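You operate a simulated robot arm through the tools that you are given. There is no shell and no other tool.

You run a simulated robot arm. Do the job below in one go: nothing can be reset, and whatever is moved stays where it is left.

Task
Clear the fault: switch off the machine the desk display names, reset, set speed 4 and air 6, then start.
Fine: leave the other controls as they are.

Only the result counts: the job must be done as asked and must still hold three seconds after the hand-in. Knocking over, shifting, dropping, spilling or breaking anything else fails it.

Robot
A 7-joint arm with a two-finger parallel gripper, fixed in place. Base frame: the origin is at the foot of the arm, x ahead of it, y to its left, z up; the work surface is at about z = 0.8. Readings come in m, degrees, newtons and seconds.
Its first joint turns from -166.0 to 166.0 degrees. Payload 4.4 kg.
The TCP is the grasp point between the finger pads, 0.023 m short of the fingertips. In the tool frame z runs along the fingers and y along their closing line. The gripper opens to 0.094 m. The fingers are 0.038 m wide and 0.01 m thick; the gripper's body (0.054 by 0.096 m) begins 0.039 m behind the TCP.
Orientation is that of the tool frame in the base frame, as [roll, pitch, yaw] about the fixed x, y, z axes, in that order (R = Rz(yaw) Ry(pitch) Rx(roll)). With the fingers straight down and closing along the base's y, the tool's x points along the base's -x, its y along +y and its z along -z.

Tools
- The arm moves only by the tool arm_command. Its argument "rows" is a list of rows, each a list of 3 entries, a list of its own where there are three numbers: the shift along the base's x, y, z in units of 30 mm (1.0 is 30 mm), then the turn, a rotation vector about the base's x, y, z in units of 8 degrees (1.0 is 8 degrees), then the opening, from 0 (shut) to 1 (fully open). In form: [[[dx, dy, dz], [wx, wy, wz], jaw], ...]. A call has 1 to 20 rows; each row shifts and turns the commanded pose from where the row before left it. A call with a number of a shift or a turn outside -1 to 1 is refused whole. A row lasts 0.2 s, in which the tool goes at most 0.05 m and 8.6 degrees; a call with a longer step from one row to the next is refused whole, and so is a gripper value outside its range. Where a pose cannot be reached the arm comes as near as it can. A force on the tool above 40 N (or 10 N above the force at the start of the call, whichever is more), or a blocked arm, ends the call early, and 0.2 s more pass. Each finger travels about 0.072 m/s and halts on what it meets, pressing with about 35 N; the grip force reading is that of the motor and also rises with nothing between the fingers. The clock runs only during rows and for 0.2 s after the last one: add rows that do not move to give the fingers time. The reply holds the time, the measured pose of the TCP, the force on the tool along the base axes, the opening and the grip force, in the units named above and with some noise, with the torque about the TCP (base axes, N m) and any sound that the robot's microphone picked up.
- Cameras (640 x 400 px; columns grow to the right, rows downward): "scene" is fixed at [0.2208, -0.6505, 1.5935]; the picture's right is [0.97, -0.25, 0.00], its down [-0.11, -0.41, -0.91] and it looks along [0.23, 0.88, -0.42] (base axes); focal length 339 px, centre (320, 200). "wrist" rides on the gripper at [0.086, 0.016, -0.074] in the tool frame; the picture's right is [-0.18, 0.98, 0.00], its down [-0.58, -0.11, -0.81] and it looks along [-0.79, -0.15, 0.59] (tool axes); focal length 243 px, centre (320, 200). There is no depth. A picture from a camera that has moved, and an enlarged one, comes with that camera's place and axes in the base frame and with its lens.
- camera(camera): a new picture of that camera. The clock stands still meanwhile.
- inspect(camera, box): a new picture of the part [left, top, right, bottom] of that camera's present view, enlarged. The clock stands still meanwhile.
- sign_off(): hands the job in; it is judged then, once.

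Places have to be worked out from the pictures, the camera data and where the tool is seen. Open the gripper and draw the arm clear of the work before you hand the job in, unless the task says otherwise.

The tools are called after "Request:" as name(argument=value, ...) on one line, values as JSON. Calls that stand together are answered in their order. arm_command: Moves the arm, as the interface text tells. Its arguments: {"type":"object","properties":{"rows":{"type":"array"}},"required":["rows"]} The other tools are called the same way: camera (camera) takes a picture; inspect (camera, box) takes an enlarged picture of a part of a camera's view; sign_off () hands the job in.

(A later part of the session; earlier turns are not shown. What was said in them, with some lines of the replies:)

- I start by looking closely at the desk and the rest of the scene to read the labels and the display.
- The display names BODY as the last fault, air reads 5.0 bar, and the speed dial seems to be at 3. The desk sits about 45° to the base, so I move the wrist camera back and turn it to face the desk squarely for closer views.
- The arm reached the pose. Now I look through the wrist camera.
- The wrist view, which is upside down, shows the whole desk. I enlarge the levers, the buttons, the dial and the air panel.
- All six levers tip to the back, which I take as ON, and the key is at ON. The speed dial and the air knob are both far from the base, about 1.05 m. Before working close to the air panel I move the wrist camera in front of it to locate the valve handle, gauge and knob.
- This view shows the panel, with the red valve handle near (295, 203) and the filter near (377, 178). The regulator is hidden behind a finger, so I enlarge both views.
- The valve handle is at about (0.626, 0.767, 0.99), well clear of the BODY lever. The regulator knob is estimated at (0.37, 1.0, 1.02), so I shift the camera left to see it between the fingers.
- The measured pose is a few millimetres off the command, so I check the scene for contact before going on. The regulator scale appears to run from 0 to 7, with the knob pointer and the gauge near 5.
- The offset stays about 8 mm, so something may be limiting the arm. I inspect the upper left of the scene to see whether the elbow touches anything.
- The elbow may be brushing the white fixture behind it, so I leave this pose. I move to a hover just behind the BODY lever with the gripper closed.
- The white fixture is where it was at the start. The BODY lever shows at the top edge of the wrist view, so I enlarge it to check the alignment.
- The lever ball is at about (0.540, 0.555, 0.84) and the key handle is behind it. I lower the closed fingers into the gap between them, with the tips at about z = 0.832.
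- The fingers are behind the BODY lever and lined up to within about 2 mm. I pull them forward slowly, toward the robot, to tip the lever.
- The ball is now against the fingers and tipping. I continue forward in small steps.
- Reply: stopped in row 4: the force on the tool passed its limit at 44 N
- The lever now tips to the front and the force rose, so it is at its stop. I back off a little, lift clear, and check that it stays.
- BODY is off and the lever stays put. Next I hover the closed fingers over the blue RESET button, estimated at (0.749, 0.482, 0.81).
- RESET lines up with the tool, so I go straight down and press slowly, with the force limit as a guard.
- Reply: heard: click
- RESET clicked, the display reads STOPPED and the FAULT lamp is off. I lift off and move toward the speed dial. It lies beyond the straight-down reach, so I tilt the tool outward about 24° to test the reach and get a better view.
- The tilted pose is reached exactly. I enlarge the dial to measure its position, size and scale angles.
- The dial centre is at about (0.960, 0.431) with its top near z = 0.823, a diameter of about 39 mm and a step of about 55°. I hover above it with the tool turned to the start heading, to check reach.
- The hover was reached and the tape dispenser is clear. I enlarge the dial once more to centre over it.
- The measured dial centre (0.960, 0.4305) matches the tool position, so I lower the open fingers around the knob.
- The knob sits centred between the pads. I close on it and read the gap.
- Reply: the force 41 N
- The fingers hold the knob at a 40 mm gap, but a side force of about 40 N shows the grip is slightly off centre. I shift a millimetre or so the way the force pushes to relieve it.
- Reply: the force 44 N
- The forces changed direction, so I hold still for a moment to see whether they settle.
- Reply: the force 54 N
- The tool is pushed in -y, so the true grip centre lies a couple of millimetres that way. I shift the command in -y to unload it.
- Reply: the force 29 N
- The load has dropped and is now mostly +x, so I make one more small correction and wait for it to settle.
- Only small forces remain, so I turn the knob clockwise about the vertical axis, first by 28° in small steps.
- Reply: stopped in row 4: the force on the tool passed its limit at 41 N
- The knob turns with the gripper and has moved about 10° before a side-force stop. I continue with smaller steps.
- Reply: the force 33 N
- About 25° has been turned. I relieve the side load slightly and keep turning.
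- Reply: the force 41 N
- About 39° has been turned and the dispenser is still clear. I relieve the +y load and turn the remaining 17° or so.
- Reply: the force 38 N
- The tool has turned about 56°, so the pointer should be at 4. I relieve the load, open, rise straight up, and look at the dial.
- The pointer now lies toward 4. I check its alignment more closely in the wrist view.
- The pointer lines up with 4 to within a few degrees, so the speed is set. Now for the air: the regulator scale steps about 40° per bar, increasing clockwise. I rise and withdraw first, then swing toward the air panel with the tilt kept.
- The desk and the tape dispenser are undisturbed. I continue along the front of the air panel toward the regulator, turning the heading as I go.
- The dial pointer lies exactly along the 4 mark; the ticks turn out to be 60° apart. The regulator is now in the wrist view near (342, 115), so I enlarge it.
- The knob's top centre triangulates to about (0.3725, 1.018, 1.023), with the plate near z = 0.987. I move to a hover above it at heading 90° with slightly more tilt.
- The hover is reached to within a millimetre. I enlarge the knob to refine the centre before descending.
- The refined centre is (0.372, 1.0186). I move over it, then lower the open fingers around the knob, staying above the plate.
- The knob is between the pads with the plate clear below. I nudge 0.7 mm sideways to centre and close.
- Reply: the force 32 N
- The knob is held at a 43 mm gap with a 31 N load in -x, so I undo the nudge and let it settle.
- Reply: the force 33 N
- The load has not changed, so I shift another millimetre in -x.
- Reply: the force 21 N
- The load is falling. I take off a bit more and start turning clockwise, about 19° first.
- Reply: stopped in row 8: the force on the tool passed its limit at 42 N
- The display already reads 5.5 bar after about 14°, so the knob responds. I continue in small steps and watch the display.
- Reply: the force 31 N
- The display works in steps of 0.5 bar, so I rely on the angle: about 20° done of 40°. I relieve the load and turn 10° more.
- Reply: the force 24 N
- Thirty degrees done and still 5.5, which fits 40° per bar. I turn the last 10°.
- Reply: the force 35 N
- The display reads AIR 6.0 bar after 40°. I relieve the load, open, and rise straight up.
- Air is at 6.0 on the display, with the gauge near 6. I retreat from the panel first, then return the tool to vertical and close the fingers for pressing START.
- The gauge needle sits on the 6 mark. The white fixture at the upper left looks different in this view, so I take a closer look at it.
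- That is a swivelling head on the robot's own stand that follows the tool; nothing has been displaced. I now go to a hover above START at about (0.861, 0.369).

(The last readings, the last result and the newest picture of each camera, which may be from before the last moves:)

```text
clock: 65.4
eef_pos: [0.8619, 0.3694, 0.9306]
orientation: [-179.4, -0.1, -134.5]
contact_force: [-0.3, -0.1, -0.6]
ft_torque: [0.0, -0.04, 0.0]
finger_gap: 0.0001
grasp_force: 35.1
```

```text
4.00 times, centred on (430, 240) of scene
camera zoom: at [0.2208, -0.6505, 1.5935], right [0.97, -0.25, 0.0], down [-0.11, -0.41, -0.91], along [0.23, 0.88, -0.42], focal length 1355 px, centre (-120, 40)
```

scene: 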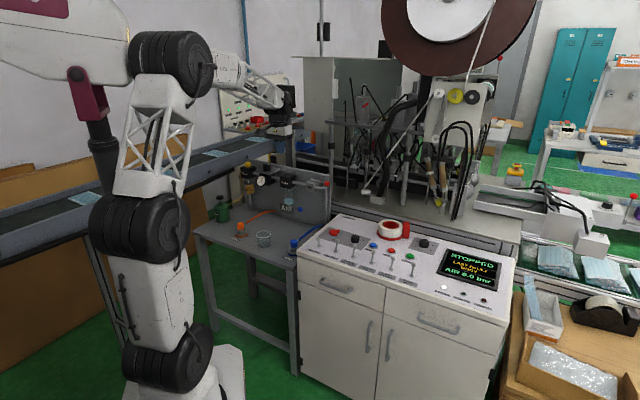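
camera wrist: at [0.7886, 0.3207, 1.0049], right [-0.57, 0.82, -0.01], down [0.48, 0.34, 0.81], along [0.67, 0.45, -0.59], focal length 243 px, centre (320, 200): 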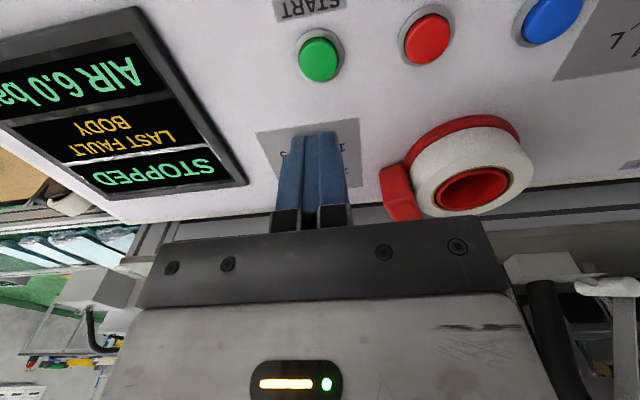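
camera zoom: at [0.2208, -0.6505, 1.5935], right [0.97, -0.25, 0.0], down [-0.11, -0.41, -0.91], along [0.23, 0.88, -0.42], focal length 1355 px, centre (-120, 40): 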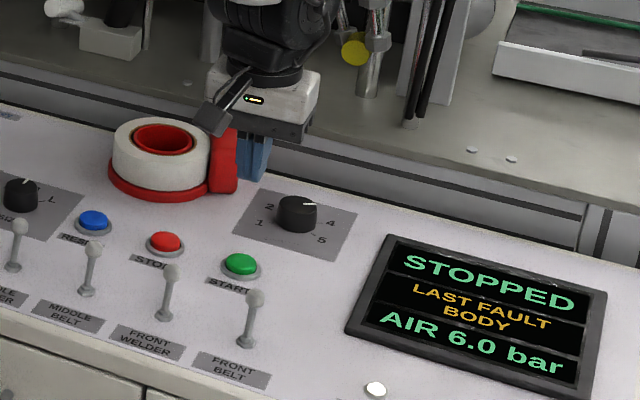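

START lines up with the tool to within about 2 mm. I correct that, go down, and press slowly until it clicks.

Request:
arm_command(rows=[[[-0.02, -0.06, -0.3], [0, 0, 0], 0], [[0, 0, -0.7], [0, 0, 0], 0], [[0, 0, -0.7], [0, 0, 0], 0], [[0, 0, -0.7], [0, 0, 0], 0], [[0, 0, -0.5], [0, 0, 0], 0], [[0, 0, -0.09], [0, 0, 0], 0], [[0, 0, -0.09], [0, 0, 0], 0], [[0, 0, -0.09], [0, 0, 0], 0], [[0, 0, -0.09], [0, 0, 0], 0], [[0, 0, -0.09], [0, 0, 0], 0], [[0, 0, 0], [0, 0, 0], 0]])

Request:
inspect(camera="scene", box=[370, 200, 520, 320])

Request:
camera(camera="wrist")

```text
clock: 67.8
eef_pos: [0.8607, 0.3694, 0.8301]
orientation: [-179.4, -0.1, -134.7]
contact_force: [2.3, -0.2, 5.9]
ft_torque: [0.0, -0.05, 0.01]
finger_gap: 0.0002
grasp_force: 34.5
heard: click
```

```text
3.33 times, centred on (445, 260) of scene
camera zoom: at [0.2208, -0.6505, 1.5935], right [0.97, -0.25, 0.0], down [-0.11, -0.41, -0.91], along [0.23, 0.88, -0.42], focal length 1129 px, centre (-97, 0)
```

zoom: 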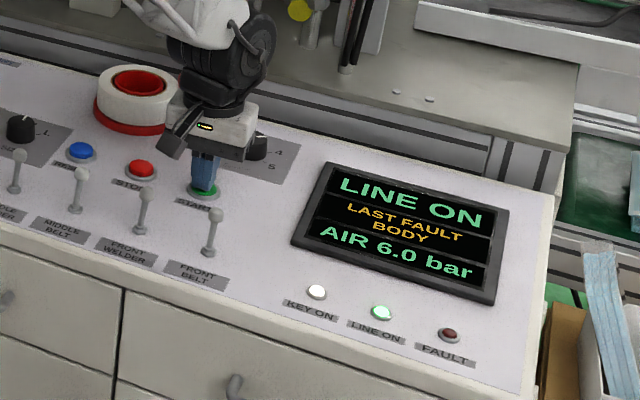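

```text
taken
camera wrist: at [0.7884, 0.3196, 0.9049], right [-0.57, 0.82, -0.01], down [0.48, 0.34, 0.81], along [0.67, 0.46, -0.59], focal length 243 px, centre (320, 200)
```

wrist: 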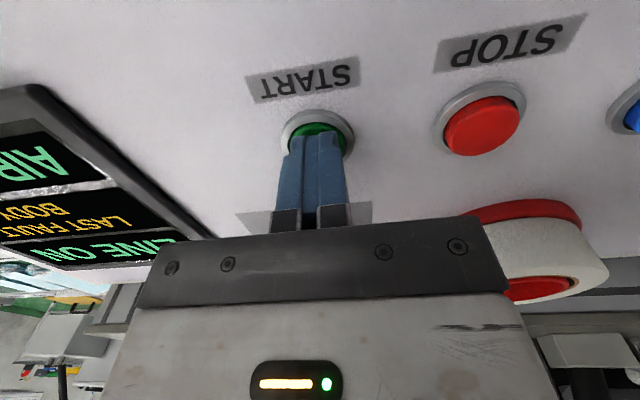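

START clicked, the display reads LINE ON and the LINE ON lamp is lit. I lift straight up, draw the arm back and open the gripper.

Request:
arm_command(rows=[[[0, 0, 0.4], [0, 0, 0], 0], [[0, 0, 1], [0, 0, 0], 0], [[0, 0, 1], [0, 0, 0], 0], [[0, 0, 1], [0, 0, 0], 0], [[0, 0, 1], [0, 0, 0], 0], [[0, 0, 1], [0, 0, 0], 0], [[-0.8, -0.1, 0.6], [0, 0, 0], 0.3], [[-0.8, -0.1, 0.6], [0, 0, 0], 0.6], [[-0.8, -0.1, 0.6], [0, 0, 0], 1], [[-0.8, -0.1, 0.6], [0, 0, 0], 1], [[-0.8, -0.1, 0.6], [0, 0, 0], 1], [[-0.8, -0.1, 0.6], [0, 0, 0], 1], [[-0.8, -0.1, 0.6], [0, 0, 0], 1], [[-0.8, -0.1, 0.6], [0, 0, 0], 1], [[-0.8, -0.1, 0.6], [0, 0, 0], 1], [[-0.8, -0.1, 0.6], [0, 0, 0], 1], [[0, 0, 0], [0, 0, 0], 1], [[0, 0, 0], [0, 0, 0], 1]])

Request:
camera(camera="scene")

Request:
inspect(camera="scene", box=[300, 205, 420, 290])

Request:
inspect(camera="scene", box=[395, 220, 520, 315])

Request:
inspect(camera="scene", box=[200, 150, 340, 260])

```text
clock: 71.6
eef_pos: [0.6209, 0.3381, 1.1728]
orientation: [-179.5, -0.1, -134.6]
contact_force: [-0.1, -1.1, -0.2]
ft_torque: [-0.02, 0.06, 0.01]
finger_gap: 0.0938
grasp_force: 0.0
```

```text
taken
```

scene: 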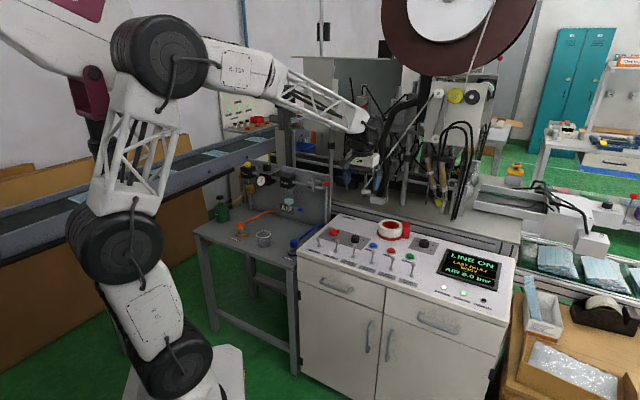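

```text
4.71 times, centred on (360, 248) of scene
camera zoom: at [0.2208, -0.6505, 1.5935], right [0.97, -0.25, 0.0], down [-0.11, -0.41, -0.91], along [0.23, 0.88, -0.42], focal length 1594 px, centre (132, -24)
```

zoom: 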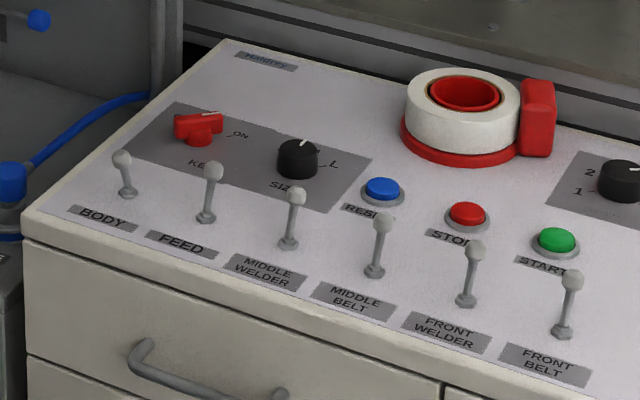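

```text
4.21 times, centred on (458, 268) of scene
camera zoom: at [0.2208, -0.6505, 1.5935], right [0.97, -0.25, 0.0], down [-0.11, -0.41, -0.91], along [0.23, 0.88, -0.42], focal length 1426 px, centre (-259, -84)
```

zoom: 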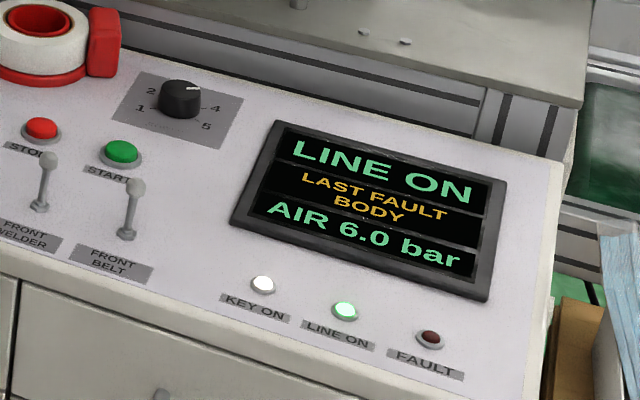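

```text
3.64 times, centred on (270, 205) of scene
camera zoom: at [0.2208, -0.6505, 1.5935], right [0.97, -0.25, 0.0], down [-0.11, -0.41, -0.91], along [0.23, 0.88, -0.42], focal length 1232 px, centre (502, 182)
```

zoom: 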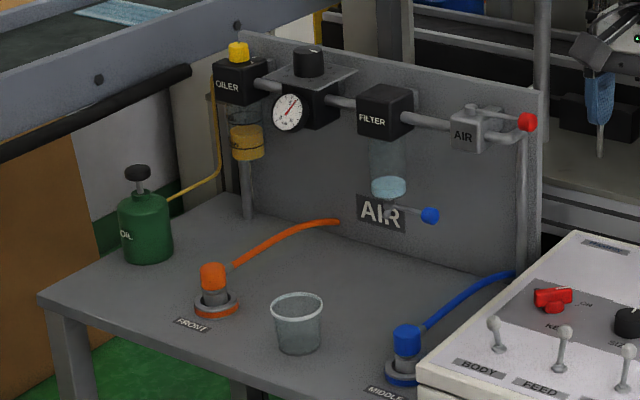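

Everything checks out: BODY is off and the other levers are unchanged, speed is at 4, air reads 6.0 bar, and the line is on with no fault. The tape dispenser, key and size dial are untouched. The gripper is open and the arm is clear, so I hand the job in.

Request:
sign_off()

```text
The job is handed in.
```

The fault is cleared and the line is running. The desk display reads LINE ON, with the FAULT lamp out.

- **Machine switched off:** the display named BODY as the last fault, so I tipped the BODY lever to its other position. The other five levers stayed where they were. The levers have no on/off marks; I took their shared starting position as ON.
- **Reset:** one press of RESET took the display from FAULT to STOPPED.
- **Speed:** the dial points at 4, up from 3.
- **Air:** the display shows 6.0 bar and the gauge needle is on the 6 mark, up from 5.0. The display only steps in half-bars, so I set it by turning the knob one mark on its scale.
- **Start:** one press of START turned the line on.

In the last pictures the key, the size dial and the tape dispenser looked unchanged. I opened the gripper and drew the arm clear before handing in.
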